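You operate a simulated robot arm through the tools that you are given. There is no shell and no other tool. Be economical: measure what you need, move in short steps, check, and stop when the job is done.

You are at the controls of a simulated two-armed robot. One attempt, no reset.

JOB
Pick up the yellow thermometer with one hand, pass it to the other hand and put it on the bench in front of the cream shaker.

The check looks at the end state, three seconds after you hand in, the way a careful person would. Anything else that was tipped, shoved, dropped, spilled or broken makes it a failure.

ROBOT AND FRAMES
Two 7-joint arms with two-finger grippers on one trunk, on a base that drives. Base frame: it is fixed to the floor where the robot stands at the start and does not move with it; the origin is under the middle of the robot, x ahead of it, y to its left, z up; the surface under the hand at the start is at about z = 0.88. Lengths are in m, angles in degrees, forces in N, time in s.
The left shoulder is at the start at [0.036, 0.163, 1.155], the right one opposite. With the tool pointing down near the work surface each hand reaches from about 0.28 to 0.74 m from the robot's upright axis, wherever it stands, measured 20 degrees to its own side. Places, roughly: bench in front of the cream shaker (98x17 cm) [1.86, -2.62, 0.7]. Payload 2.45 kg a hand.
The tool frame of a hand sits at the grasp point between the pads (the TCP): z along the fingers, y along the line on which they close. The tips reach 0.026 m beyond it. The gripper opens to 0.096 m. The gripper's body begins 0.069 m behind the TCP.
Orientation is that of the tool frame in the base frame, as a unit quaternion [w, x, y, z]. With the fingers straight down and closing along the base's y, the tool's x points along the base's -x, its y along +y and its z along -z.

CONTROLS
- The arms move only by the tool play_rows. It takes "left_targets", "right_targets" or both (then of equal length, played together; a hand with none holds still); each is text: rows parted by semicolons, each of 7 numbers parted by spaces: the shift along the tool's x, y, z in units of 20 mm (1.0 is 20 mm), then the turn, a rotation vector about the tool's x, y, z in units of 6 degrees (1.0 is 6 degrees), then the gripper command, from -1 (fully open) to 1 (shut), values between in proportion. In form: dx dy dz ax ay az fingers; .... A call has 1 to 20 rows; each row shifts and turns the commanded pose from where the row before left it, along the tool's axes as they then stand. A call with a number of a shift or a turn outside -1 to 1 is refused whole. A row lasts 0.2 s, in which the tool goes at most 0.05 m and 8.6 degrees; a call with a longer step from one row to the next is refused whole, and so is a gripper value outside its range. Where a pose cannot be reached the arm comes as near as it can. A force on the tool above 40 N (or 10 N above the force at the start of the call, whichever is more), or a blocked arm, ends the call early, and 0.2 s more pass. Each finger halts on what it meets, pressing with about 42 N; the grip force reading is that of the motor and also rises with nothing between the fingers. The clock runs only during rows and for 0.2 s after the last one: add rows that do not move to give the fingers time. It gives the time, the measured TCP pose, the force on the tool (base axes), the opening and the grip force at its end, in the units of the frame above (readings bear some noise), with the torque about the TCP (base axes, N m) and any sound that the robot's microphone picked up.
- Cameras (640 x 400 px; columns grow to the right, rows downward): "scene" is now at [0.0793, 0.0297, 1.6313]; the picture's right is [0.42, -0.91, -0.00], its down [-0.70, -0.33, -0.63] and it looks along [0.57, 0.27, -0.78] (base axes); focal length 280 px, centre (320, 200). "left" rides on the left gripper at [0.082, -0.003, -0.098] in its tool frame; the picture's right is [0.04, 1.00, 0.00], its down [-0.73, 0.03, -0.68] and it looks along [-0.68, 0.03, 0.73] (tool axes); focal length 256 px, centre (320, 200). "right" rides on the right gripper at [0.082, 0.003, -0.098] in its tool frame; the picture's right is [-0.04, 1.00, 0.00], its down [-0.73, -0.03, -0.68] and it looks along [-0.68, -0.03, 0.73] (tool axes); focal length 256 px, centre (320, 200). There is no depth. A picture from a camera that has moved, and an enlarged one, comes with that camera's place and axes in the base frame and with its lens. The place of the scene camera against the robot may be out by one fixed shift of up to 0.018 m in any direction.
- grab_frame(camera): a new picture of that camera. No time passes.
- move_column(by): slides the trunk up (or, below 0, down) by that many m; the arms and the scene camera ride with it, the base frame stays. It gives what a move gives, with no picture.
- base_move(legs): drives the robot by 1 to 6 legs, each [ahead, left, turn to the left] in m, m and degrees, along the robot's own axes; the way and the turn of a leg run together, so that a leg with both is an arc; at most 1.5 m and 180 degrees a leg. The arms and the cameras ride along, it lands a little off, and it stops where it bumps. It gives what a move gives.
- turn_head(pan, tilt): turns the head with the scene camera to pan (to the left, within 120 degrees either way) and tilt (down, from -29 to 69), counted from straight ahead of the robot. It gives what a move gives.
- inspect(camera, box): a new picture of the part [left, top, right, bottom] of that camera's present view, enlarged. No time passes.
- sign_off(): hands the job in; it is judged then, once.

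Work in short steps. Places have to be worked out from the pictures, the camera data and where the tool is seen: move nearer, look again, correct. Check each grasp and each placing, and mend what went wrong. You have 120 turns and 100 pictures in all, those below and enlarged ones among them. Open the grippers and draw the arms clear of the work before you hand the job in, unless the task says otherwise; then end with one line.

The tools are called after "Request:" as name(argument=value, ...) on one line, values as JSON. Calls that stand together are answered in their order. play_rows: Moves the arms, as the interface text tells. Its arguments: {"type":"object","properties":{"left_targets":{"type":"string"},"right_targets":{"type":"string"}},"required":[]} The other tools are called the same way: move_column (by) slides the trunk up or down; base_move (legs) drives the base; turn_head (pan, tilt) turns the head that bears the scene camera; grab_frame (camera) takes a picture; inspect (camera, box) takes an enlarged picture of a part of a camera's view; sign_off () hands the job in.

At the start:

```text
time_s: 0.0
left_tool_pos: [0.4444, 0.3403, 1.1936]
left_tcp_rot: [0.001, 0.0, 1.0, 0.0]
left_contact_force: [1.4, -0.8, -0.6]
left_torque: [0.04, 0.0, 0.03]
left_finger_gap: 0.0958
left_grip_force: 0.1
right_tool_pos: [0.4487, -0.0585, 1.1587]
right_tcp_rot: [0.0, 0.0, 1.0, 0.0]
right_contact_force: [0.0, 0.6, 0.1]
right_torque: [0.02, 0.0, -0.01]
right_finger_gap: 0.0963
right_grip_force: 0.1
trunk travel left (down, up): [-0.325, 0.242]
robot x, y, heading: [0.0001, -0.0019, -0.2]
head pan, tilt: [25.0, 50.8]
```

scene: 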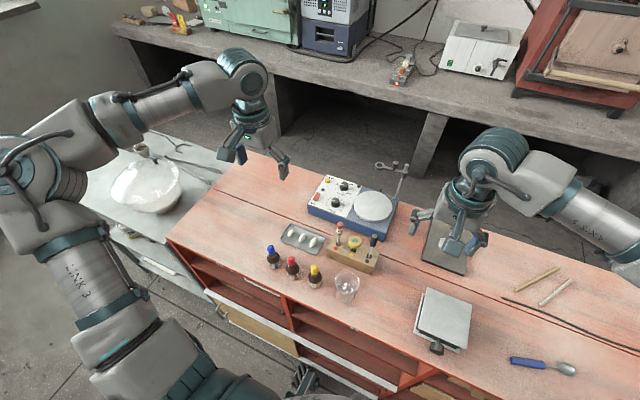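
right: 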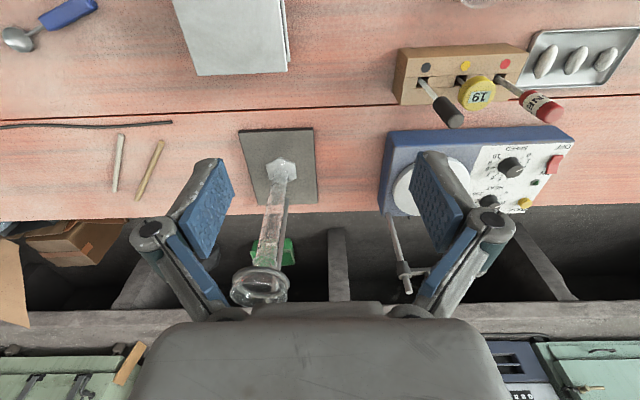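
left: 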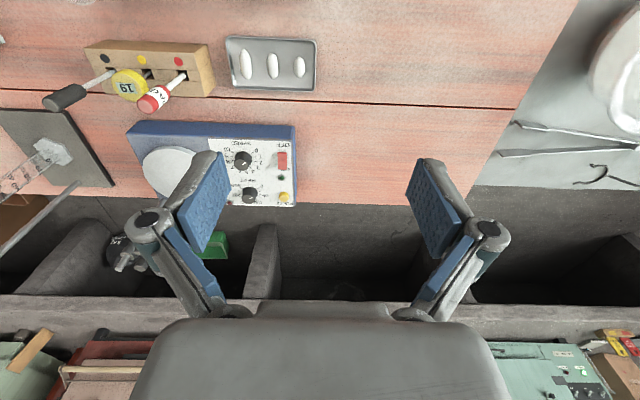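

The yellow thermometer seems to be the middle item in the wooden rack (cap "19"). I take enlarged looks at it.

Request:
inspect(camera="scene", box=[260, 200, 420, 300])

Request:
inspect(camera="right", box=[380, 20, 620, 170])

Request:
inspect(camera="left", box=[20, 20, 260, 170])

```text
4.00 times, centred on (340, 250) of scene
camera zoom: at [0.0793, 0.0297, 1.6313], right [0.42, -0.91, 0.0], down [-0.7, -0.33, -0.63], along [0.57, 0.27, -0.78], focal length 1120 px, centre (240, 0)
```

zoom: 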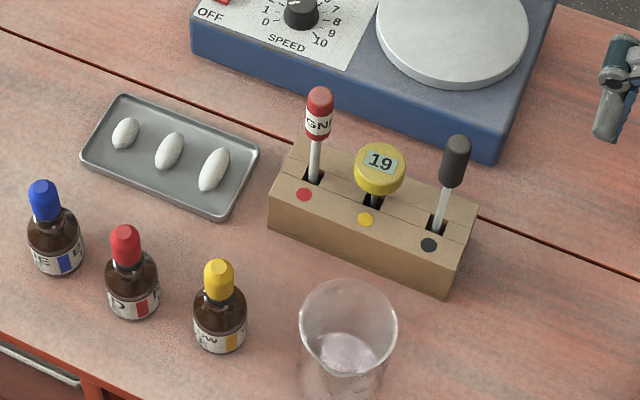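

```text
2.67 times, centred on (500, 95) of right
camera zoom: at [0.367, -0.0547, 1.2578], right [0.04, 1.0, 0.0], down [0.73, -0.03, 0.68], along [0.68, -0.03, -0.73], focal length 683 px, centre (-160, 480)
```

zoom: 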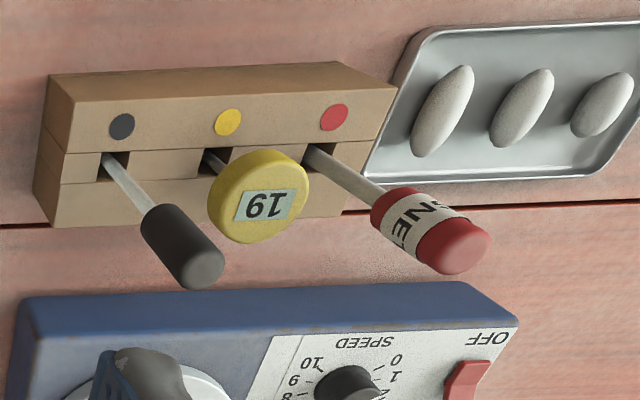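

```text
2.67 times, centred on (140, 95) of left
camera zoom: at [0.3632, 0.3359, 1.2917], right [-0.04, 1.0, 0.0], down [0.73, 0.03, 0.68], along [0.68, 0.03, -0.73], focal length 683 px, centre (800, 480)
```

zoom: 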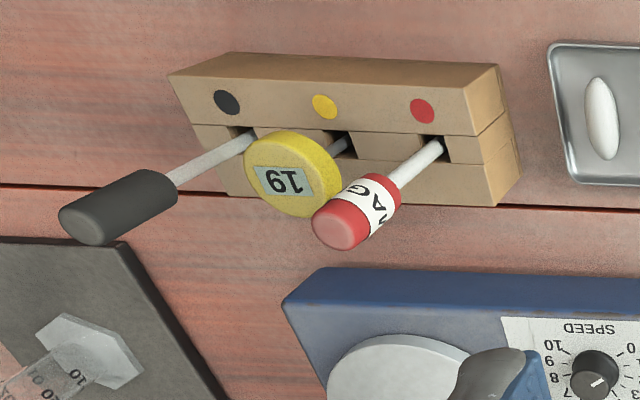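

The yellow thermometer has a disc cap, about 40 mm across, with its top near (0.482, 0.113, 0.974). Its neighbours stand taller, about 45 mm to each side in y, so I'll grip closing along x. First I move the right hand away and turn the left tool -90° about its z.

Request:
play_rows(left_targets="0 0 0 0 0 -1 -1;0 0 0 0 0 -1 -1;0 0 0 0 0 -1 -1;0 0 0 0 0 -1 -1;0 0 0 0 0 -1 -1;0 0 0 0 0 -1 -1;0 0 0 0 0 -1 -1;0 0 0 0 0 -1 -1;0 0 0 0 0 -1 -1;0 0 0 0 0 -1 -1;0 0 0 0 0 -1 -1;0 0 0 0 0 -1 -1;0 0 0 0 0 -1 -1;0 0 0 0 0 -1 -1;0 0 0 0 0 -1 -1;0 0 0 0 0 0 -1", right_targets="0 -1 0 0 0 0 -1;0 -1 0 0 0 0 -1;0 -1 0 0 0 0 -1;0 -1 0 0 0 0 -1;0 -1 0 0 0 0 -1;0 -1 0 0 0 0 -1;0 -1 0 0 0 0 -1;0 -1 0 0 0 0 -1;0 0 0 0 0 0 -1;0 0 0 0 0 0 -1;0 0 0 0 0 0 -1;0 0 0 0 0 0 -1;0 0 0 0 0 0 -1;0 0 0 0 0 0 -1;0 0 0 0 0 0 -1;0 0 0 0 0 0 -1")

```text
time_s: 3.4
left_tool_pos: [0.4404, 0.3381, 1.1949]
left_tcp_rot: [-0.002, 0.708, -0.707, 0.0]
left_contact_force: [0.1, -0.3, 0.0]
left_torque: [0.02, 0.02, -0.01]
left_finger_gap: 0.0961
left_grip_force: 0.1
right_tool_pos: [0.4451, -0.2199, 1.1624]
right_tcp_rot: [0.001, 0.001, 1.0, 0.0]
right_contact_force: [-1.1, 0.4, 0.6]
right_torque: [-0.01, 0.01, 0.01]
right_finger_gap: 0.0962
right_grip_force: 0.1
trunk travel left (down, up): [-0.325, 0.242]
robot x, y, heading: [-0.0012, 0.0013, -0.2]
head pan, tilt: [25.0, 50.8]
```

The turn worked. Next I bring the left hand above the cap, at z≈1.10.

Request:
play_rows(left_targets="0.9375 -0.173 0 0 0 0 -1;0.9375 -0.173 0 0 0 0 -1;0.9375 -0.173 0.475 0 0 0 -1;0.9375 -0.173 0.475 0 0 0 -1;0.9375 -0.173 0.475 0 0 0 -1;0.9375 -0.173 0.475 0 0 0 -1;0.9375 -0.173 0.475 0 0 0 -1;0.9375 -0.173 0.475 0 0 0 -1;0.9375 -0.173 0.475 0 0 0 -1;0.9375 -0.173 0.475 0 0 0 -1;0.9375 -0.173 0.475 0 0 0 -1;0.9375 -0.173 0.475 0 0 0 -1;0 0 0 0 0 0 -1")

Request:
grab_frame(camera="left")

Request:
grab_frame(camera="scene")

```text
time_s: 6.2
left_tool_pos: [0.4736, 0.1251, 1.1103]
left_tcp_rot: [-0.001, 0.707, -0.707, 0.0]
left_contact_force: [0.0, 0.0, 0.0]
left_torque: [0.01, -0.02, 0.0]
left_finger_gap: 0.0963
left_grip_force: 0.0
left hand out of reach, approached as far as the arm can: row 12
right_tool_pos: [0.4455, -0.2215, 1.1627]
right_tcp_rot: [0.002, 0.001, 1.0, 0.001]
right_contact_force: [-0.7, 0.1, -0.1]
right_torque: [-0.02, 0.01, -0.02]
right_finger_gap: 0.096
right_grip_force: 0.1
trunk travel left (down, up): [-0.325, 0.242]
robot x, y, heading: [0.0034, -0.0017, -0.0]
head pan, tilt: [25.0, 50.8]
```

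```text
93 pictures are left
camera left: at [0.4776, 0.0437, 1.2086], right [-1.0, -0.04, 0.0], down [-0.03, 0.73, 0.68], along [-0.03, 0.68, -0.73], focal length 256 px, centre (320, 200)
```

left: 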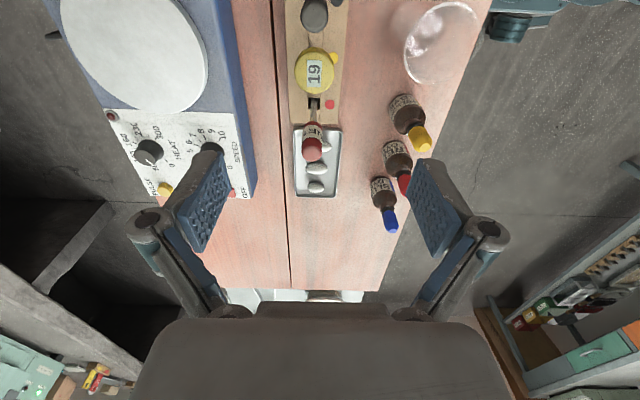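

```text
92 pictures are left
camera scene: at [0.0796, 0.0265, 1.6314], right [0.42, -0.91, 0.0], down [-0.7, -0.33, -0.63], along [0.57, 0.27, -0.78], focal length 280 px, centre (320, 200)
```

scene: 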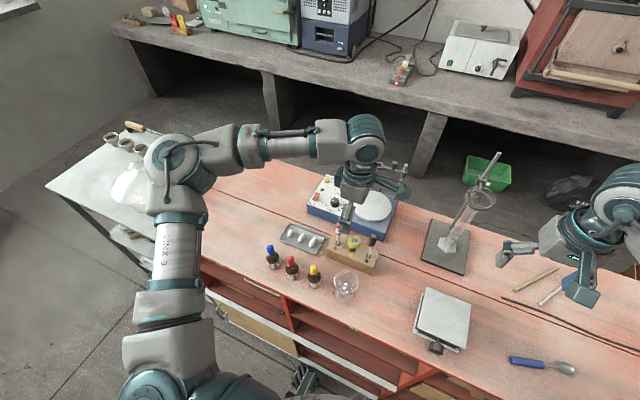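

The left hand fell just short (0.474, 0.125), while this view confirms the cap at about (0.480, 0.113). I drive the base 0.12 m to the right so the target lies in a better spot for the left arm.

Request:
base_move(legs=[[0, -0.12, 0]])

```text
time_s: 7.4
left_tool_pos: [0.4762, 0.0595, 1.1049]
left_tcp_rot: [0.014, 0.71, -0.704, 0.013]
left_contact_force: [0.3, 2.4, 0.0]
left_torque: [-0.24, 0.13, 0.01]
left_finger_gap: 0.0961
left_grip_force: 0.1
right_tool_pos: [0.4476, -0.2854, 1.17]
right_tcp_rot: [0.0, -0.003, 1.0, -0.019]
right_contact_force: [0.2, 2.4, -0.3]
right_torque: [-0.21, 0.03, 0.03]
right_finger_gap: 0.096
right_grip_force: 0.0
trunk travel left (down, up): [-0.325, 0.242]
robot x, y, heading: [-0.0022, -0.1062, 0.0]
head pan, tilt: [25.0, 50.8]
```

The readings look transient, so I let things settle with still rows.

Request:
play_rows(left_targets="0 0 0 0 0 0 -1;0 0 0 0 0 0 -1;0 0 0 0 0 0 -1")

```text
time_s: 8.4
left_tool_pos: [0.4673, 0.0606, 1.11]
left_tcp_rot: [0.007, 0.712, -0.702, 0.013]
left_contact_force: [0.0, 0.0, -0.6]
left_torque: [-0.05, 0.01, 0.06]
left_finger_gap: 0.0959
left_grip_force: 0.0
right_tool_pos: [0.4377, -0.285, 1.1735]
right_tcp_rot: [0.007, -0.009, 1.0, -0.013]
right_contact_force: [-0.5, 0.7, 0.6]
right_torque: [-0.09, -0.04, -0.01]
right_finger_gap: 0.096
right_grip_force: 0.1
trunk travel left (down, up): [-0.325, 0.242]
robot x, y, heading: [-0.0013, -0.1012, -0.1]
head pan, tilt: [25.0, 50.8]
stopped in row 3 (left hand): the arm was blocked; the commanded pose is now the measured one
```

Both hands moved only 0.065 m and are slightly tilted, so I check with pictures.

Request:
grab_frame(camera="scene")

Request:
grab_frame(camera="left")

Request:
grab_frame(camera="right")

```text
91 pictures are left
camera scene: at [0.0781, -0.0357, 1.6303], right [0.43, -0.9, 0.02], down [-0.7, -0.34, -0.62], along [0.57, 0.25, -0.78], focal length 280 px, centre (320, 200)
```

scene: 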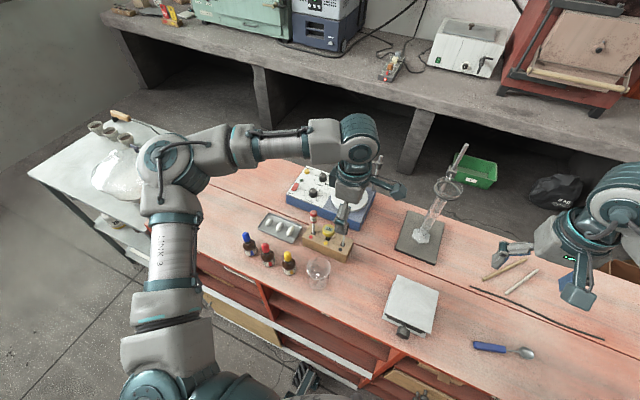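

```text
90 pictures are left
camera left: at [0.4705, -0.018, 1.2104], right [-1.0, -0.05, -0.01], down [-0.04, 0.75, 0.66], along [-0.03, 0.66, -0.75], focal length 256 px, centre (320, 200)
```

left: 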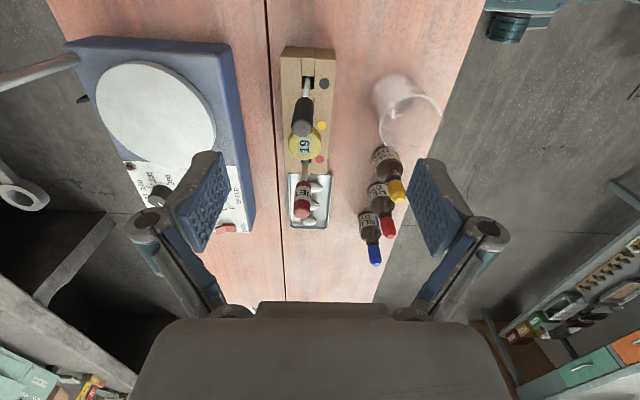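

```text
89 pictures are left
camera right: at [0.3539, -0.2795, 1.2697], right [0.03, 1.0, -0.03], down [0.72, 0.0, 0.69], along [0.69, -0.04, -0.72], focal length 256 px, centre (320, 200)
```

right: 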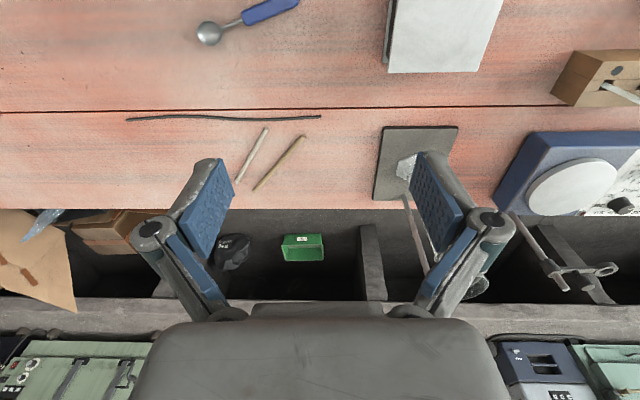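

The robot seems to lean about 1.3° to its left, as if the base had run onto or against something. I look down at the right side of the base.

Request:
turn_head(pan=-70, tilt=65)

Request:
grab_frame(camera="scene")

Request:
turn_head(pan=-10, tilt=69)

Request:
grab_frame(camera="scene")

```text
time_s: 10.2
left_tool_pos: [0.4672, 0.0692, 1.1075]
left_tcp_rot: [0.008, 0.712, -0.702, 0.014]
left_contact_force: [0.2, 0.6, -0.4]
left_torque: [-0.13, 0.06, 0.02]
left_finger_gap: 0.0958
left_grip_force: 0.0
right_tool_pos: [0.4382, -0.2763, 1.1739]
right_tcp_rot: [0.006, -0.007, 1.0, -0.014]
right_contact_force: [-1.2, 1.3, 0.5]
right_torque: [-0.11, 0.02, 0.0]
right_finger_gap: 0.0961
right_grip_force: 0.1
trunk travel left (down, up): [-0.325, 0.242]
robot x, y, heading: [-0.0003, -0.0924, 0.1]
head pan, tilt: [-70.0, 65.0]
```

```text
88 pictures are left
camera scene: at [0.0313, -0.1261, 1.6153], right [-0.94, -0.34, 0.01], down [-0.31, 0.84, -0.44], along [0.14, -0.42, -0.9], focal length 280 px, centre (320, 200)
```

scene: 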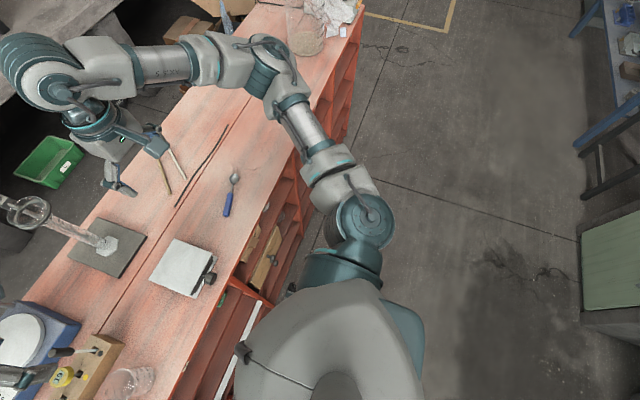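

```text
time_s: 11.4
left_tool_pos: [0.4667, 0.0133, 1.1148]
left_tcp_rot: [-0.005, 0.71, -0.704, 0.0]
left_contact_force: [-0.5, -0.3, 0.3]
left_torque: [0.02, -0.07, 0.01]
left_finger_gap: 0.0958
left_grip_force: 0.0
right_tool_pos: [0.4389, -0.333, 1.1639]
right_tcp_rot: [0.005, -0.004, 1.0, 0.004]
right_contact_force: [0.4, 0.2, 0.8]
right_torque: [-0.01, 0.02, 0.0]
right_finger_gap: 0.0958
right_grip_force: 0.1
trunk travel left (down, up): [-0.325, 0.242]
robot x, y, heading: [-0.0015, -0.1084, -0.2]
head pan, tilt: [-10.0, 68.8]
```

```text
87 pictures are left
camera scene: at [0.0656, -0.1501, 1.6101], right [-0.17, -0.98, -0.02], down [-0.92, 0.17, -0.36], along [0.35, -0.05, -0.93], focal length 280 px, centre (320, 200)
```

scene: 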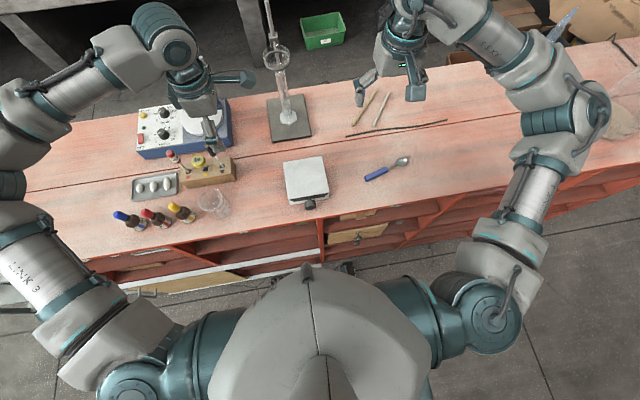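

The lean has gone and the robot has settled at y ≈ -0.108. I wait once more to confirm it is steady.

Request:
play_rows(left_targets="0 0 0 0 0 0 -1;0 0 0 0 0 0 -1;0 0 0 0 0 0 -1;0 0 0 0 0 0 -1")

Request:
turn_head(pan=25, tilt=50)

```text
time_s: 12.4
left_tool_pos: [0.4681, 0.0185, 1.1144]
left_tcp_rot: [-0.005, 0.71, -0.704, 0.0]
left_contact_force: [-0.7, -1.1, -0.1]
left_torque: [0.06, 0.0, -0.03]
left_finger_gap: 0.0959
left_grip_force: 0.0
right_tool_pos: [0.4401, -0.3306, 1.166]
right_tcp_rot: [0.006, -0.004, 1.0, 0.003]
right_contact_force: [0.4, -0.5, -0.6]
right_torque: [0.09, 0.06, -0.03]
right_finger_gap: 0.0962
right_grip_force: 0.1
trunk travel left (down, up): [-0.325, 0.242]
robot x, y, heading: [0.0017, -0.1063, -0.1]
head pan, tilt: [-10.0, 68.8]
```

```text
time_s: 13.5
left_tool_pos: [0.4681, 0.0378, 1.1131]
left_tcp_rot: [0.0, 0.712, -0.703, 0.005]
left_contact_force: [-0.7, 0.0, 0.0]
left_torque: [0.0, 0.04, 0.01]
left_finger_gap: 0.0958
left_grip_force: 0.0
right_tool_pos: [0.4379, -0.3103, 1.1672]
right_tcp_rot: [0.005, -0.005, 1.0, -0.003]
right_contact_force: [0.1, -0.5, 0.4]
right_torque: [0.0, 0.01, 0.02]
right_finger_gap: 0.0962
right_grip_force: 0.1
trunk travel left (down, up): [-0.325, 0.242]
robot x, y, heading: [0.0001, -0.103, 0.1]
head pan, tilt: [25.0, 50.0]
```

The body is swaying slowly after the bump, so I wait for it to die out.

Request:
play_rows(left_targets="0 0 0 0 0 0 -1;0 0 0 0 0 0 -1;0 0 0 0 0 0 -1;0 0 0 0 0 0 -1;0 0 0 0 0 0 -1;0 0 0 0 0 0 -1;0 0 0 0 0 0 -1;0 0 0 0 0 0 -1;0 0 0 0 0 0 -1;0 0 0 0 0 0 -1;0 0 0 0 0 0 -1;0 0 0 0 0 0 -1;0 0 0 0 0 0 -1;0 0 0 0 0 0 -1;0 0 0 0 0 0 -1;0 0 0 0 0 0 -1;0 0 0 0 0 0 -1;0 0 0 0 0 0 -1;0 0 0 0 0 0 -1;0 0 0 0 0 0 -1")

Request:
play_rows(left_targets="0 0 0 0 0 0 -1;0 0 0 0 0 0 -1")

Request:
play_rows(left_targets="0 0 0 0 0 0 -1;0 0 0 0 0 0 -1")

Request:
play_rows(left_targets="0 0 0 0 0 0 -1;0 0 0 0 0 0 -1")

```text
time_s: 17.7
left_tool_pos: [0.4675, 0.0212, 1.1135]
left_tcp_rot: [-0.003, 0.709, -0.705, 0.001]
left_contact_force: [-0.4, -0.6, -0.1]
left_torque: [0.07, -0.06, 0.03]
left_finger_gap: 0.0962
left_grip_force: 0.1
right_tool_pos: [0.4388, -0.3261, 1.1659]
right_tcp_rot: [0.005, -0.004, 1.0, 0.002]
right_contact_force: [0.0, -0.7, 0.6]
right_torque: [0.06, 0.03, -0.02]
right_finger_gap: 0.0959
right_grip_force: 0.0
trunk travel left (down, up): [-0.325, 0.242]
robot x, y, heading: [-0.0007, -0.1039, -0.3]
head pan, tilt: [25.0, 50.0]
```

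```text
time_s: 18.3
left_tool_pos: [0.4681, 0.0619, 1.1091]
left_tcp_rot: [0.008, 0.712, -0.702, 0.012]
left_contact_force: [-0.1, 0.9, 0.0]
left_torque: [-0.12, 0.02, 0.03]
left_finger_gap: 0.0956
left_grip_force: 0.1
right_tool_pos: [0.4376, -0.2834, 1.1703]
right_tcp_rot: [0.005, -0.007, 1.0, -0.013]
right_contact_force: [0.2, 0.9, -0.4]
right_torque: [-0.11, -0.02, 0.0]
right_finger_gap: 0.096
right_grip_force: 0.1
trunk travel left (down, up): [-0.325, 0.242]
robot x, y, heading: [0.0009, -0.0985, -0.2]
head pan, tilt: [25.0, 50.0]
```

```text
time_s: 18.9
left_tool_pos: [0.4687, 0.0384, 1.1132]
left_tcp_rot: [0.001, 0.711, -0.703, 0.005]
left_contact_force: [0.4, -0.4, 0.1]
left_torque: [0.01, 0.04, 0.01]
left_finger_gap: 0.0959
left_grip_force: 0.0
right_tool_pos: [0.4398, -0.3082, 1.1683]
right_tcp_rot: [0.006, -0.006, 1.0, -0.005]
right_contact_force: [0.0, -0.5, -0.8]
right_torque: [0.0, -0.01, -0.02]
right_finger_gap: 0.0959
right_grip_force: 0.0
trunk travel left (down, up): [-0.325, 0.242]
robot x, y, heading: [0.0017, -0.1052, 0.3]
head pan, tilt: [25.0, 50.0]
```

```text
time_s: 19.5
left_tool_pos: [0.467, 0.0219, 1.1135]
left_tcp_rot: [-0.003, 0.71, -0.704, 0.001]
left_contact_force: [-0.1, -0.9, 0.1]
left_torque: [0.03, -0.04, -0.03]
left_finger_gap: 0.0959
left_grip_force: 0.0
right_tool_pos: [0.4393, -0.3256, 1.1659]
right_tcp_rot: [0.005, -0.004, 1.0, 0.002]
right_contact_force: [0.5, -1.0, 0.1]
right_torque: [0.07, 0.03, 0.0]
right_finger_gap: 0.096
right_grip_force: 0.1
trunk travel left (down, up): [-0.325, 0.242]
robot x, y, heading: [-0.0022, -0.1065, 0.3]
head pan, tilt: [25.0, 50.0]
```

The sway persists because the base is pressing on something at its right. I back off 0.05 m to the left.

Request:
base_move(legs=[[0, 0.05, 0]])

Request:
play_rows(left_targets="0 0 0 0 0 0 -1;0 0 0 0 0 0 -1;0 0 0 0 0 0 -1;0 0 0 0 0 0 -1;0 0 0 0 0 0 -1")

Request:
play_rows(left_targets="0 0 0 0 0 0 -1;0 0 0 0 0 0 -1")

Request:
play_rows(left_targets="0 0 0 0 0 0 -1;0 0 0 0 0 0 -1")

```text
time_s: 20.4
left_tool_pos: [0.4647, 0.0564, 1.1178]
left_tcp_rot: [-0.008, 0.711, -0.703, 0.0]
left_contact_force: [0.8, 0.0, 0.8]
left_torque: [0.03, -0.1, -0.01]
left_finger_gap: 0.0963
left_grip_force: 0.1
right_tool_pos: [0.4348, -0.2913, 1.1663]
right_tcp_rot: [0.008, -0.005, 1.0, 0.007]
right_contact_force: [0.1, -1.3, 1.1]
right_torque: [0.08, 0.03, 0.01]
right_finger_gap: 0.096
right_grip_force: 0.1
trunk travel left (down, up): [-0.325, 0.242]
robot x, y, heading: [-0.0013, -0.0588, -0.0]
head pan, tilt: [25.0, 50.0]
```

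```text
time_s: 21.6
left_tool_pos: [0.4677, 0.0465, 1.1176]
left_tcp_rot: [-0.009, 0.709, -0.705, -0.003]
left_contact_force: [0.1, -1.1, -0.1]
left_torque: [0.05, -0.03, 0.01]
left_finger_gap: 0.0962
left_grip_force: 0.0
right_tool_pos: [0.4381, -0.3015, 1.1624]
right_tcp_rot: [0.006, -0.002, 1.0, 0.009]
right_contact_force: [0.1, -0.4, 0.0]
right_torque: [0.07, 0.04, -0.03]
right_finger_gap: 0.0958
right_grip_force: 0.0
trunk travel left (down, up): [-0.325, 0.242]
robot x, y, heading: [-0.0001, -0.0638, -0.0]
head pan, tilt: [25.0, 50.0]
```

```text
time_s: 22.4
left_tool_pos: [0.462, 0.0111, 1.1214]
left_tcp_rot: [-0.02, 0.708, -0.706, -0.009]
left_contact_force: [-1.1, -0.8, -1.2]
left_torque: [0.13, -0.07, -0.05]
left_finger_gap: 0.096
left_grip_force: 0.1
right_tool_pos: [0.4328, -0.3371, 1.1589]
right_tcp_rot: [0.008, 0.001, 1.0, 0.021]
right_contact_force: [0.3, -2.2, -1.1]
right_torque: [0.13, 0.01, 0.0]
right_finger_gap: 0.0959
right_grip_force: 0.0
trunk travel left (down, up): [-0.325, 0.242]
robot x, y, heading: [0.0001, -0.0712, -0.1]
head pan, tilt: [25.0, 50.0]
stopped in row 2 (left hand): the arm was blocked; the commanded pose is now the measured one
```

```text
time_s: 23.0
left_tool_pos: [0.4641, 0.0542, 1.1203]
left_tcp_rot: [-0.007, 0.717, -0.697, 0.004]
left_contact_force: [-0.1, 1.2, 0.3]
left_torque: [-0.08, 0.02, 0.03]
left_finger_gap: 0.0958
left_grip_force: 0.0
right_tool_pos: [0.4307, -0.3023, 1.1673]
right_tcp_rot: [0.008, -0.001, 1.0, 0.008]
right_contact_force: [0.0, 0.2, 0.1]
right_torque: [0.06, -0.01, 0.0]
right_finger_gap: 0.0961
right_grip_force: 0.0
trunk travel left (down, up): [-0.325, 0.242]
robot x, y, heading: [0.0026, -0.0661, -0.2]
head pan, tilt: [25.0, 50.0]
```

It still sways, so I back away from the bench by 0.08 m. Hand heights are clear of everything there.

Request:
base_move(legs=[[-0.08, 0, 0]])

Request:
play_rows(left_targets="0 0 0 0 0 0 -1;0 0 0 0 0 0 -1;0 0 0 0 0 0 -1;0 0 0 0 0 0 -1;0 0 0 0 0 0 -1")

Request:
play_rows(left_targets="0 0 0 0 0 0 -1;0 0 0 0 0 0 -1")

Request:
play_rows(left_targets="0 0 0 0 0 0 -1;0 0 0 0 0 0 -1")

```text
time_s: 24.0
left_tool_pos: [0.3836, 0.0171, 1.1208]
left_tcp_rot: [-0.017, 0.71, -0.704, -0.007]
left_contact_force: [0.4, -1.3, 0.4]
left_torque: [0.18, -0.05, -0.02]
left_finger_gap: 0.096
left_grip_force: 0.0
right_tool_pos: [0.3551, -0.3352, 1.1606]
right_tcp_rot: [0.008, 0.001, 1.0, 0.019]
right_contact_force: [0.1, 0.3, -0.4]
right_torque: [0.02, 0.03, -0.03]
right_finger_gap: 0.096
right_grip_force: 0.0
trunk travel left (down, up): [-0.325, 0.242]
robot x, y, heading: [-0.0801, -0.077, 0.1]
head pan, tilt: [25.0, 50.0]
```

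```text
time_s: 25.2
left_tool_pos: [0.3785, 0.0317, 1.1227]
left_tcp_rot: [-0.014, 0.71, -0.704, -0.001]
left_contact_force: [0.3, 0.8, -0.3]
left_torque: [0.01, -0.02, -0.01]
left_finger_gap: 0.0959
left_grip_force: 0.1
right_tool_pos: [0.3489, -0.3178, 1.1665]
right_tcp_rot: [0.01, 0.001, 1.0, 0.013]
right_contact_force: [-0.3, 0.6, -0.3]
right_torque: [-0.02, 0.0, -0.01]
right_finger_gap: 0.0962
right_grip_force: 0.0
trunk travel left (down, up): [-0.325, 0.242]
robot x, y, heading: [-0.0791, -0.0752, 0.1]
head pan, tilt: [25.0, 50.0]
```

```text
time_s: 25.8
left_tool_pos: [0.379, 0.0177, 1.1242]
left_tcp_rot: [-0.017, 0.713, -0.701, -0.003]
left_contact_force: [0.2, -2.1, -0.7]
left_torque: [0.08, 0.01, 0.0]
left_finger_gap: 0.0959
left_grip_force: 0.1
right_tool_pos: [0.3481, -0.338, 1.1641]
right_tcp_rot: [0.01, 0.003, 1.0, 0.018]
right_contact_force: [-0.1, 0.1, -0.7]
right_torque: [0.02, -0.01, -0.03]
right_finger_gap: 0.0961
right_grip_force: 0.0
trunk travel left (down, up): [-0.325, 0.242]
robot x, y, heading: [-0.0774, -0.0747, -0.2]
head pan, tilt: [25.0, 50.0]
```

```text
time_s: 26.4
left_tool_pos: [0.3781, 0.0538, 1.1205]
left_tcp_rot: [-0.009, 0.711, -0.703, 0.005]
left_contact_force: [-0.6, -1.1, 0.2]
left_torque: [0.09, -0.06, -0.04]
left_finger_gap: 0.096
left_grip_force: 0.1
right_tool_pos: [0.3475, -0.297, 1.1702]
right_tcp_rot: [0.01, -0.002, 1.0, 0.005]
right_contact_force: [-0.2, 1.5, 0.3]
right_torque: [-0.22, -0.05, 0.01]
right_finger_gap: 0.0958
right_grip_force: 0.1
trunk travel left (down, up): [-0.325, 0.242]
robot x, y, heading: [-0.0729, -0.0691, 0.1]
head pan, tilt: [25.0, 50.0]
```

Still swaying. The left arm may be jammed at its joint limit, exciting the sway, so I draw it back left to its easy posture.

Request:
play_rows(left_targets="-1 0 -0.3 0 0 0 -1;-1 0 -0.3 0 0 0 -1;-1 0 -0.3 0 0 0 -1;-1 0 -0.3 0 0 0 -1;-1 0 -0.3 0 0 0 -1;-1 0 -0.3 0 0 0 -1;-1 0 -0.3 0 0 0 -1;-1 0 -0.3 0 0 0 -1;-1 0 -0.3 0 0 0 -1;-1 0 -0.3 0 0 0 -1;0 0 0 0 0 0 -1;0 0 0 0 0 0 -1;0 0 0 0 0 0 -1;0 0 0 0 0 0 -1;0 0 0 0 0 0 -1")

Request:
play_rows(left_targets="0 0 0 0 0 0 -1;0 0 0 0 0 0 -1")

Request:
play_rows(left_targets="0 0 0 0 0 0 -1;0 0 0 0 0 0 -1")

Request:
grab_frame(camera="scene")

```text
time_s: 29.6
left_tool_pos: [0.3746, 0.2183, 1.1892]
left_tcp_rot: [-0.018, 0.709, -0.705, -0.004]
left_contact_force: [-0.4, -0.9, -0.4]
left_torque: [0.04, -0.03, -0.01]
left_finger_gap: 0.0959
left_grip_force: 0.1
right_tool_pos: [0.3482, -0.331, 1.1631]
right_tcp_rot: [0.01, 0.001, 1.0, 0.017]
right_contact_force: [-0.9, -0.7, 0.5]
right_torque: [0.02, 0.04, -0.01]
right_finger_gap: 0.0962
right_grip_force: 0.1
trunk travel left (down, up): [-0.325, 0.242]
robot x, y, heading: [-0.0785, -0.0767, 0.1]
head pan, tilt: [25.0, 50.0]
```

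```text
time_s: 30.2
left_tool_pos: [0.3738, 0.2292, 1.1873]
left_tcp_rot: [-0.015, 0.71, -0.704, -0.001]
left_contact_force: [0.1, -0.2, -0.4]
left_torque: [0.02, 0.03, 0.01]
left_finger_gap: 0.0959
left_grip_force: 0.0
right_tool_pos: [0.3475, -0.3212, 1.1659]
right_tcp_rot: [0.011, 0.001, 1.0, 0.013]
right_contact_force: [0.8, -1.0, -0.2]
right_torque: [-0.02, -0.01, 0.03]
right_finger_gap: 0.0961
right_grip_force: 0.0
trunk travel left (down, up): [-0.325, 0.242]
robot x, y, heading: [-0.0775, -0.0723, -0.2]
head pan, tilt: [25.0, 50.0]
```

```text
time_s: 30.8
left_tool_pos: [0.3735, 0.2478, 1.1844]
left_tcp_rot: [-0.01, 0.711, -0.703, 0.004]
left_contact_force: [0.5, 0.8, 0.9]
left_torque: [-0.06, -0.01, 0.01]
left_finger_gap: 0.096
left_grip_force: 0.1
right_tool_pos: [0.3484, -0.3019, 1.1683]
right_tcp_rot: [0.01, 0.0, 1.0, 0.006]
right_contact_force: [-0.3, 0.8, -0.3]
right_torque: [-0.04, 0.02, 0.01]
right_finger_gap: 0.0962
right_grip_force: 0.0
trunk travel left (down, up): [-0.325, 0.242]
robot x, y, heading: [-0.082, -0.0699, 0.1]
head pan, tilt: [25.0, 50.0]
```

```text
86 pictures are left
camera scene: at [0.001, -0.0286, 1.6321], right [0.42, -0.91, 0.01], down [-0.7, -0.33, -0.64], along [0.58, 0.27, -0.77], focal length 280 px, centre (320, 200)
```

scene: 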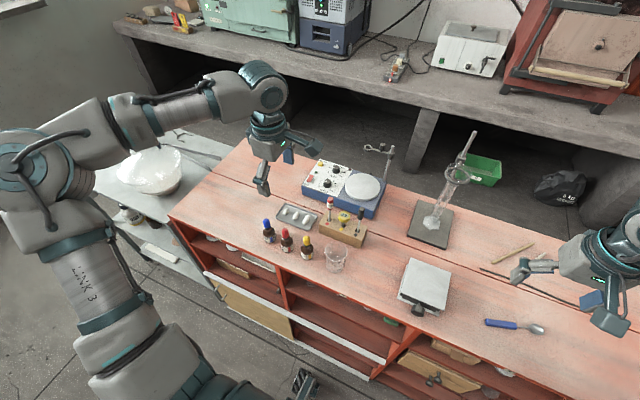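

The sway might be a slow, lightly damped mode, so I wait longer and sample.

Request:
play_rows(left_targets="0 0 0 0 0 0 -1;0 0 0 0 0 0 -1;0 0 0 0 0 0 -1;0 0 0 0 0 0 -1;0 0 0 0 0 0 -1;0 0 0 0 0 0 -1;0 0 0 0 0 0 -1;0 0 0 0 0 0 -1;0 0 0 0 0 0 -1;0 0 0 0 0 0 -1;0 0 0 0 0 0 -1;0 0 0 0 0 0 -1;0 0 0 0 0 0 -1;0 0 0 0 0 0 -1;0 0 0 0 0 0 -1;0 0 0 0 0 0 -1;0 0 0 0 0 0 -1;0 0 0 0 0 0 -1;0 0 0 0 0 0 -1;0 0 0 0 0 0 -1")

Request:
play_rows(left_targets="0 0 0 0 0 0 -1")

Request:
play_rows(left_targets="0 0 0 0 0 0 -1")

Request:
play_rows(left_targets="0 0 0 0 0 0 -1")

Request:
play_rows(left_targets="0 0 0 0 0 0 -1")

Request:
play_rows(left_targets="0 0 0 0 0 0 -1")

```text
time_s: 35.0
left_tool_pos: [0.3732, 0.2231, 1.1895]
left_tcp_rot: [-0.015, 0.71, -0.704, -0.002]
left_contact_force: [0.7, 0.2, 0.4]
left_torque: [0.04, -0.03, 0.02]
left_finger_gap: 0.0959
left_grip_force: 0.1
right_tool_pos: [0.3475, -0.3273, 1.165]
right_tcp_rot: [0.01, 0.001, 1.0, 0.015]
right_contact_force: [-0.3, -1.0, 0.1]
right_torque: [0.01, -0.01, 0.0]
right_finger_gap: 0.096
right_grip_force: 0.0
trunk travel left (down, up): [-0.325, 0.242]
robot x, y, heading: [-0.0794, -0.0763, 0.1]
head pan, tilt: [25.0, 50.0]
```

```text
time_s: 35.4
left_tool_pos: [0.3746, 0.2418, 1.1852]
left_tcp_rot: [-0.012, 0.711, -0.703, 0.001]
left_contact_force: [-0.2, 0.2, -0.7]
left_torque: [-0.01, 0.01, 0.0]
left_finger_gap: 0.0962
left_grip_force: 0.1
right_tool_pos: [0.348, -0.3094, 1.1676]
right_tcp_rot: [0.011, 0.001, 1.0, 0.009]
right_contact_force: [-0.2, -0.6, 0.4]
right_torque: [-0.02, 0.01, -0.03]
right_finger_gap: 0.0959
right_grip_force: 0.1
trunk travel left (down, up): [-0.325, 0.242]
robot x, y, heading: [-0.0816, -0.0692, 0.0]
head pan, tilt: [25.0, 50.0]
```

```text
time_s: 35.8
left_tool_pos: [0.3744, 0.2263, 1.1868]
left_tcp_rot: [-0.015, 0.71, -0.704, -0.002]
left_contact_force: [-0.7, 0.2, 0.8]
left_torque: [0.02, -0.03, -0.01]
left_finger_gap: 0.096
left_grip_force: 0.2
right_tool_pos: [0.3475, -0.3239, 1.1652]
right_tcp_rot: [0.01, 0.002, 1.0, 0.013]
right_contact_force: [0.2, -0.9, -0.3]
right_torque: [0.05, 0.0, 0.0]
right_finger_gap: 0.0961
right_grip_force: 0.0
trunk travel left (down, up): [-0.325, 0.242]
robot x, y, heading: [-0.0794, -0.0699, -0.1]
head pan, tilt: [25.0, 50.0]
```

```text
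time_s: 36.2
left_tool_pos: [0.3734, 0.2351, 1.1865]
left_tcp_rot: [-0.013, 0.711, -0.703, 0.0]
left_contact_force: [0.3, 0.4, -0.5]
left_torque: [-0.01, 0.02, 0.02]
left_finger_gap: 0.0961
left_grip_force: 0.0
right_tool_pos: [0.3467, -0.3145, 1.1667]
right_tcp_rot: [0.011, 0.001, 1.0, 0.01]
right_contact_force: [0.6, 0.3, -0.6]
right_torque: [0.0, 0.02, -0.03]
right_finger_gap: 0.0958
right_grip_force: 0.1
trunk travel left (down, up): [-0.325, 0.242]
robot x, y, heading: [-0.0774, -0.0723, 0.2]
head pan, tilt: [25.0, 50.0]
```

```text
time_s: 36.6
left_tool_pos: [0.3732, 0.2335, 1.1864]
left_tcp_rot: [-0.013, 0.71, -0.704, 0.0]
left_contact_force: [0.0, 0.4, -0.2]
left_torque: [0.01, 0.02, 0.01]
left_finger_gap: 0.096
left_grip_force: 0.1
right_tool_pos: [0.348, -0.3183, 1.1669]
right_tcp_rot: [0.01, 0.001, 1.0, 0.011]
right_contact_force: [0.1, -0.3, -0.3]
right_torque: [0.01, 0.02, -0.01]
right_finger_gap: 0.0962
right_grip_force: 0.2
trunk travel left (down, up): [-0.325, 0.242]
robot x, y, heading: [-0.0787, -0.0756, -0.2]
head pan, tilt: [25.0, 50.0]
```

```text
time_s: 37.0
left_tool_pos: [0.3743, 0.2295, 1.1868]
left_tcp_rot: [-0.014, 0.71, -0.704, -0.001]
left_contact_force: [-0.8, 0.0, -0.8]
left_torque: [-0.02, -0.01, 0.01]
left_finger_gap: 0.0962
left_grip_force: 0.1
right_tool_pos: [0.347, -0.3193, 1.1667]
right_tcp_rot: [0.01, 0.001, 1.0, 0.012]
right_contact_force: [0.3, 0.3, -0.9]
right_torque: [-0.01, -0.02, 0.0]
right_finger_gap: 0.0958
right_grip_force: 0.0
trunk travel left (down, up): [-0.325, 0.242]
robot x, y, heading: [-0.0787, -0.0701, -0.2]
head pan, tilt: [25.0, 50.0]
```

The sway has died out, with a period of 0.8 s and slow decay, so I must allow settling time after each drive. Now I level the left tool and go above the cap at z≈1.09.

Request:
play_rows(left_targets="0.59 -0.53 0.2 -0.19 0.19 0.08 -1;0.59 -0.53 0.5 0 0 0 -1;0.59 -0.53 0.5 0 0 0 -1;0.59 -0.53 0.5 0 0 0 -1;0.59 -0.53 0.5 0 0 0 -1;0.59 -0.53 0.5 0 0 0 -1;0.59 -0.53 0.5 0 0 0 -1;0.59 -0.53 0.5 0 0 0 -1;0.59 -0.53 0.5 0 0 0 -1;0.59 -0.53 0.5 0 0 0 -1;0 0 0 0 0 0 -1;0 0 0 0 0 0 -1;0 0 0 0 0 0 -1;0 0 0 0 0 0 -1")

Request:
play_rows(left_targets="0 0 0 0 0 0 -1;0 0 0 0 0 0 -1;0 0 0 0 0 0 -1;0 0 0 0 0 0 -1;0 0 0 0 0 0 -1;0 0 0 0 0 0 -1;0 0 0 0 0 0 -1;0 0 0 0 0 0 -1;0 0 0 0 0 0 -1;0 0 0 0 0 0 -1;0 0 0 0 0 0 -1;0 0 0 0 0 0 -1")

Request:
grab_frame(camera="left")

```text
time_s: 40.0
left_tool_pos: [0.4789, 0.1162, 1.0921]
left_tcp_rot: [0.0, 0.707, -0.707, 0.0]
left_contact_force: [-0.3, -0.4, 0.6]
left_torque: [-0.01, 0.02, 0.02]
left_finger_gap: 0.0958
left_grip_force: 0.1
left hand out of reach, approached as far as the arm can: row 10
right_tool_pos: [0.3486, -0.319, 1.1665]
right_tcp_rot: [0.01, 0.001, 1.0, 0.012]
right_contact_force: [0.2, -0.1, 0.4]
right_torque: [-0.01, 0.02, 0.0]
right_finger_gap: 0.0959
right_grip_force: 0.1
trunk travel left (down, up): [-0.325, 0.242]
robot x, y, heading: [-0.0814, -0.073, -0.0]
head pan, tilt: [25.0, 50.0]
```

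```text
time_s: 42.6
left_tool_pos: [0.4787, 0.1175, 1.0913]
left_tcp_rot: [0.0, 0.707, -0.707, -0.001]
left_contact_force: [0.3, 0.4, -0.4]
left_torque: [0.0, -0.01, 0.0]
left_finger_gap: 0.0958
left_grip_force: 0.1
right_tool_pos: [0.3482, -0.3169, 1.1662]
right_tcp_rot: [0.01, 0.001, 1.0, 0.012]
right_contact_force: [0.0, 1.1, 0.6]
right_torque: [0.0, 0.0, 0.01]
right_finger_gap: 0.0961
right_grip_force: 0.1
trunk travel left (down, up): [-0.325, 0.242]
robot x, y, heading: [-0.0799, -0.071, 0.1]
head pan, tilt: [25.0, 50.0]
```

```text
85 pictures are left
camera left: at [0.483, 0.0344, 1.1901], right [-1.0, -0.04, 0.0], down [-0.03, 0.73, 0.68], along [-0.03, 0.68, -0.73], focal length 256 px, centre (320, 200)
```

left: 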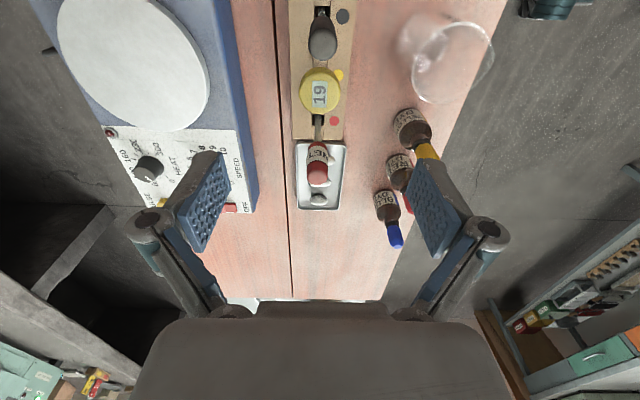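

The cap is again placed at (0.4795, 0.1126), and the TCP is within 5 mm in y and 1 mm in x. I narrow the gap to about 0.07 (clear of the beaker) and lower with the trunk, keeping the arm posture.

Request:
play_rows(left_targets="0 0 0 0 0 0 -0.46;0 0 0 0 0 0 -0.46;0 0 0 0 0 0 -0.46")

Request:
move_column(by=-0.05)

Request:
play_rows(left_targets="0 0 0 0 0 0 -0.46;0 0 0 0 0 0 -0.46;0 0 0 0 0 0 -0.46")

Request:
grab_frame(camera="left")

Request:
inspect(camera="scene", box=[230, 120, 430, 245])

```text
time_s: 43.4
left_tool_pos: [0.479, 0.115, 1.0919]
left_tcp_rot: [0.0, 0.707, -0.707, -0.001]
left_contact_force: [0.4, 0.4, 0.1]
left_torque: [-0.01, -0.01, -0.01]
left_finger_gap: 0.0699
left_grip_force: 0.1
right_tool_pos: [0.3475, -0.3193, 1.1664]
right_tcp_rot: [0.01, 0.001, 1.0, 0.012]
right_contact_force: [-0.2, 0.4, 0.2]
right_torque: [0.02, -0.01, 0.01]
right_finger_gap: 0.0959
right_grip_force: 0.1
trunk travel left (down, up): [-0.325, 0.242]
robot x, y, heading: [-0.0804, -0.0724, -0.1]
head pan, tilt: [25.0, 50.0]
```

```text
time_s: 44.4
left_tool_pos: [0.4777, 0.1143, 1.0441]
left_tcp_rot: [-0.001, 0.707, -0.707, 0.001]
left_contact_force: [0.2, 0.1, 0.2]
left_torque: [0.0, -0.02, -0.01]
left_finger_gap: 0.0702
left_grip_force: 0.1
right_tool_pos: [0.3476, -0.318, 1.1189]
right_tcp_rot: [0.011, 0.001, 1.0, 0.012]
right_contact_force: [0.5, -0.4, 0.5]
right_torque: [-0.03, -0.02, 0.0]
right_finger_gap: 0.0964
right_grip_force: 0.1
trunk travel left (down, up): [-0.275, 0.292]
robot x, y, heading: [-0.0784, -0.0685, 0.0]
head pan, tilt: [25.0, 50.0]
```

```text
time_s: 45.2
left_tool_pos: [0.4791, 0.1153, 1.0418]
left_tcp_rot: [0.001, 0.707, -0.707, -0.001]
left_contact_force: [0.2, 0.1, 0.2]
left_torque: [0.01, 0.02, -0.04]
left_finger_gap: 0.0699
left_grip_force: 0.0
right_tool_pos: [0.3485, -0.3181, 1.1167]
right_tcp_rot: [0.01, 0.0, 1.0, 0.012]
right_contact_force: [-0.1, 0.0, -0.3]
right_torque: [0.0, 0.0, 0.04]
right_finger_gap: 0.0961
right_grip_force: 0.1
trunk travel left (down, up): [-0.275, 0.292]
robot x, y, heading: [-0.0791, -0.0714, -0.1]
head pan, tilt: [25.0, 50.0]
```

```text
84 pictures are left
camera left: at [0.4831, 0.0339, 1.1403], right [-1.0, -0.04, 0.0], down [-0.03, 0.73, 0.68], along [-0.03, 0.68, -0.73], focal length 256 px, centre (320, 200)
```

left: 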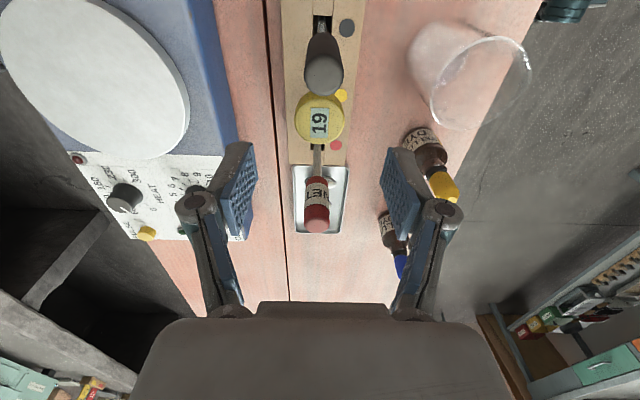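

```text
3.20 times, centred on (330, 182) of scene
camera zoom: at [0.029, -0.0457, 1.5817], right [0.42, -0.91, 0.0], down [-0.7, -0.32, -0.64], along [0.58, 0.27, -0.77], focal length 896 px, centre (288, 256)
```

zoom: 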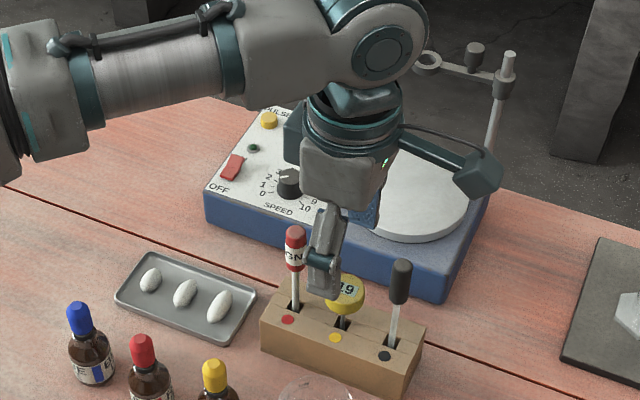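

Alignment still holds, with the cap at (0.4795, 0.112). Lowering another 0.05.

Request:
move_column(by=-0.05)

Request:
grab_frame(camera="left")

Request:
inspect(camera="scene", box=[260, 120, 420, 220])

```text
time_s: 46.1
left_tool_pos: [0.4785, 0.1148, 0.9934]
left_tcp_rot: [-0.001, 0.708, -0.707, 0.001]
left_contact_force: [-0.1, 0.9, -0.2]
left_torque: [0.02, -0.02, 0.01]
left_finger_gap: 0.0699
left_grip_force: 0.1
right_tool_pos: [0.3463, -0.318, 1.067]
right_tcp_rot: [0.012, 0.001, 1.0, 0.012]
right_contact_force: [-0.4, 0.3, 0.0]
right_torque: [0.02, -0.02, 0.01]
right_finger_gap: 0.096
right_grip_force: 0.1
trunk travel left (down, up): [-0.225, 0.342]
robot x, y, heading: [-0.0765, -0.074, -0.0]
head pan, tilt: [25.0, 50.0]
```

```text
82 pictures are left
camera left: at [0.4817, 0.0336, 1.0919], right [-1.0, -0.04, 0.0], down [-0.03, 0.73, 0.68], along [-0.03, 0.68, -0.73], focal length 256 px, centre (320, 200)
```

left: 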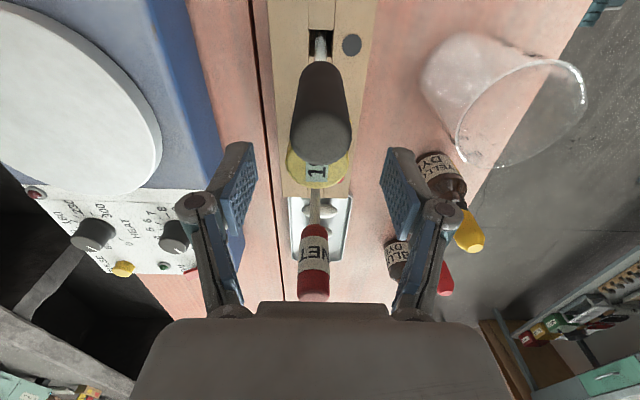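

```text
4.00 times, centred on (340, 170) of scene
camera zoom: at [0.0639, -0.0459, 1.53], right [0.42, -0.91, 0.0], down [-0.7, -0.32, -0.64], along [0.58, 0.27, -0.77], focal length 1120 px, centre (240, 320)
```

zoom: 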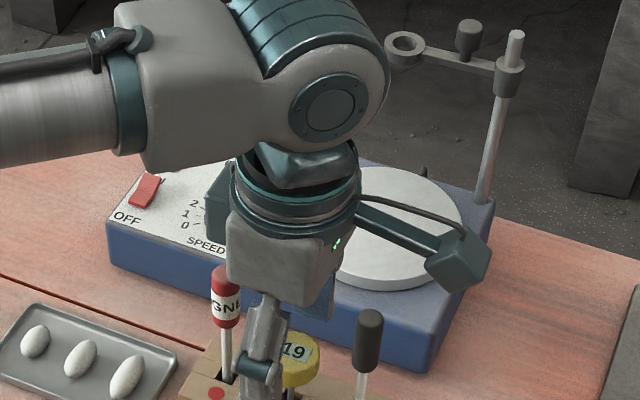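

All clearances still look fine, so I lower the last 0.023 to TCP z≈0.970.

Request:
move_column(by=-0.023)

Request:
inspect(camera="scene", box=[260, 120, 420, 220])

Request:
inspect(camera="left", box=[200, 100, 440, 250])

```text
time_s: 46.8
left_tool_pos: [0.4784, 0.1161, 0.971]
left_tcp_rot: [-0.001, 0.707, -0.707, 0.001]
left_contact_force: [0.4, -0.9, 0.1]
left_torque: [0.04, -0.05, 0.03]
left_finger_gap: 0.0703
left_grip_force: 0.0
right_tool_pos: [0.3465, -0.3191, 1.0441]
right_tcp_rot: [0.011, 0.001, 1.0, 0.012]
right_contact_force: [-0.3, 0.8, 0.2]
right_torque: [0.04, -0.06, 0.03]
right_finger_gap: 0.0957
right_grip_force: 0.0
trunk travel left (down, up): [-0.202, 0.365]
robot x, y, heading: [-0.0803, -0.0705, -0.4]
head pan, tilt: [25.0, 50.0]
```

```text
4.00 times, centred on (340, 170) of scene
camera zoom: at [0.0839, -0.0462, 1.5053], right [0.42, -0.91, 0.0], down [-0.7, -0.32, -0.64], along [0.58, 0.27, -0.77], focal length 1120 px, centre (240, 320)
```

zoom: 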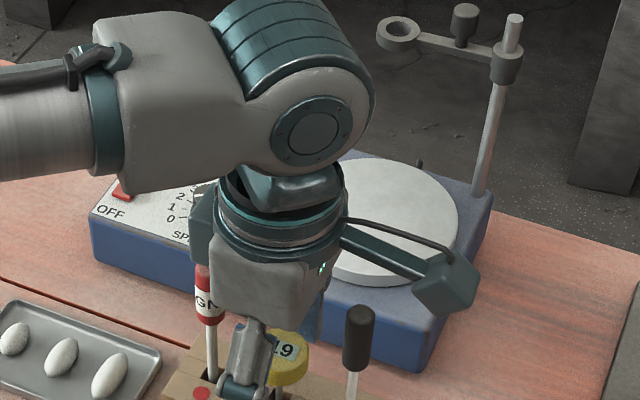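

```text
2.67 times, centred on (320, 175) of left
camera zoom: at [0.4815, 0.0332, 1.0689], right [-1.0, -0.04, 0.0], down [-0.03, 0.73, 0.68], along [-0.03, 0.68, -0.73], focal length 683 px, centre (320, 267)
```

zoom: 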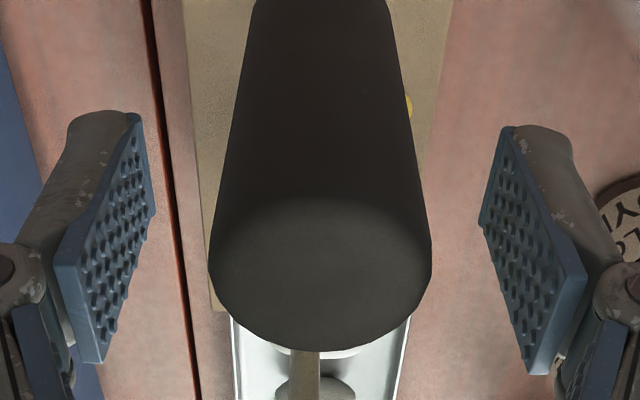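

The hand is at the cap, clear of its neighbours. Closing the fingers.

Request:
play_rows(left_targets="0 0 0 0 0 0 0;0 0 0 0 0 0 0.4;0 0 0 0 0 0 1;0 0 0 0 0 0 1;0 0 0 0 0 0 1")

Request:
inspect(camera="left", box=[200, 100, 440, 250])

Request:
inspect(camera="scene", box=[260, 140, 420, 240])

```text
time_s: 48.0
left_tool_pos: [0.4793, 0.1169, 0.9692]
left_tcp_rot: [0.0, -0.707, 0.707, 0.0]
left_contact_force: [-0.7, -0.2, 0.3]
left_torque: [-0.02, 0.01, 0.01]
left_finger_gap: 0.0303
left_grip_force: 42.1
right_tool_pos: [0.349, -0.3182, 1.0438]
right_tcp_rot: [0.011, 0.001, 1.0, 0.012]
right_contact_force: [-0.5, 0.7, -0.8]
right_torque: [0.0, 0.0, -0.01]
right_finger_gap: 0.0962
right_grip_force: 0.0
trunk travel left (down, up): [-0.202, 0.365]
robot x, y, heading: [-0.0776, -0.0705, -0.1]
head pan, tilt: [25.0, 50.0]
```

```text
2.67 times, centred on (320, 175) of left
camera zoom: at [0.4829, 0.0338, 1.0673], right [-1.0, -0.04, 0.0], down [-0.03, 0.73, 0.68], along [-0.03, 0.68, -0.73], focal length 683 px, centre (320, 267)
```

zoom: 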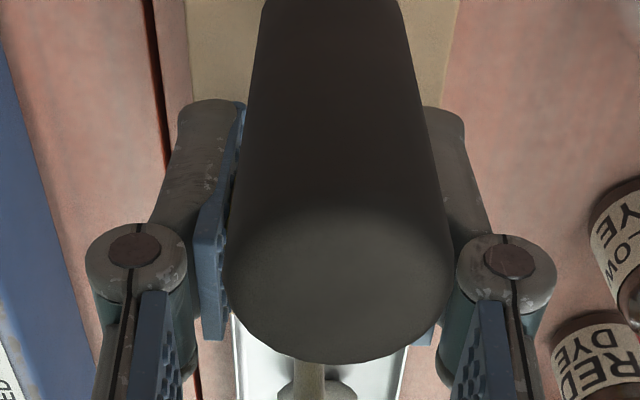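

```text
4.00 times, centred on (340, 190) of scene
camera zoom: at [0.0851, -0.0456, 1.505], right [0.42, -0.91, 0.0], down [-0.7, -0.32, -0.64], along [0.58, 0.27, -0.77], focal length 1120 px, centre (240, 240)
```

zoom: 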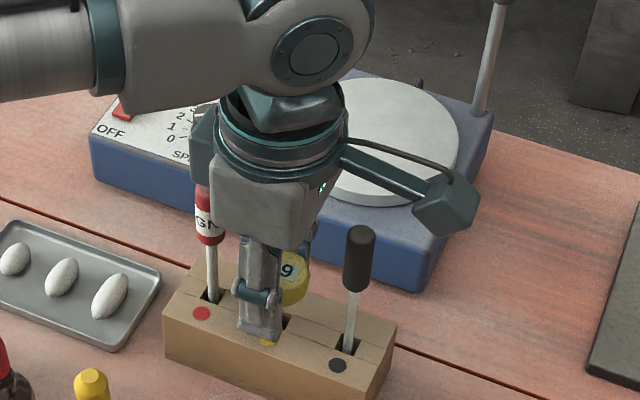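

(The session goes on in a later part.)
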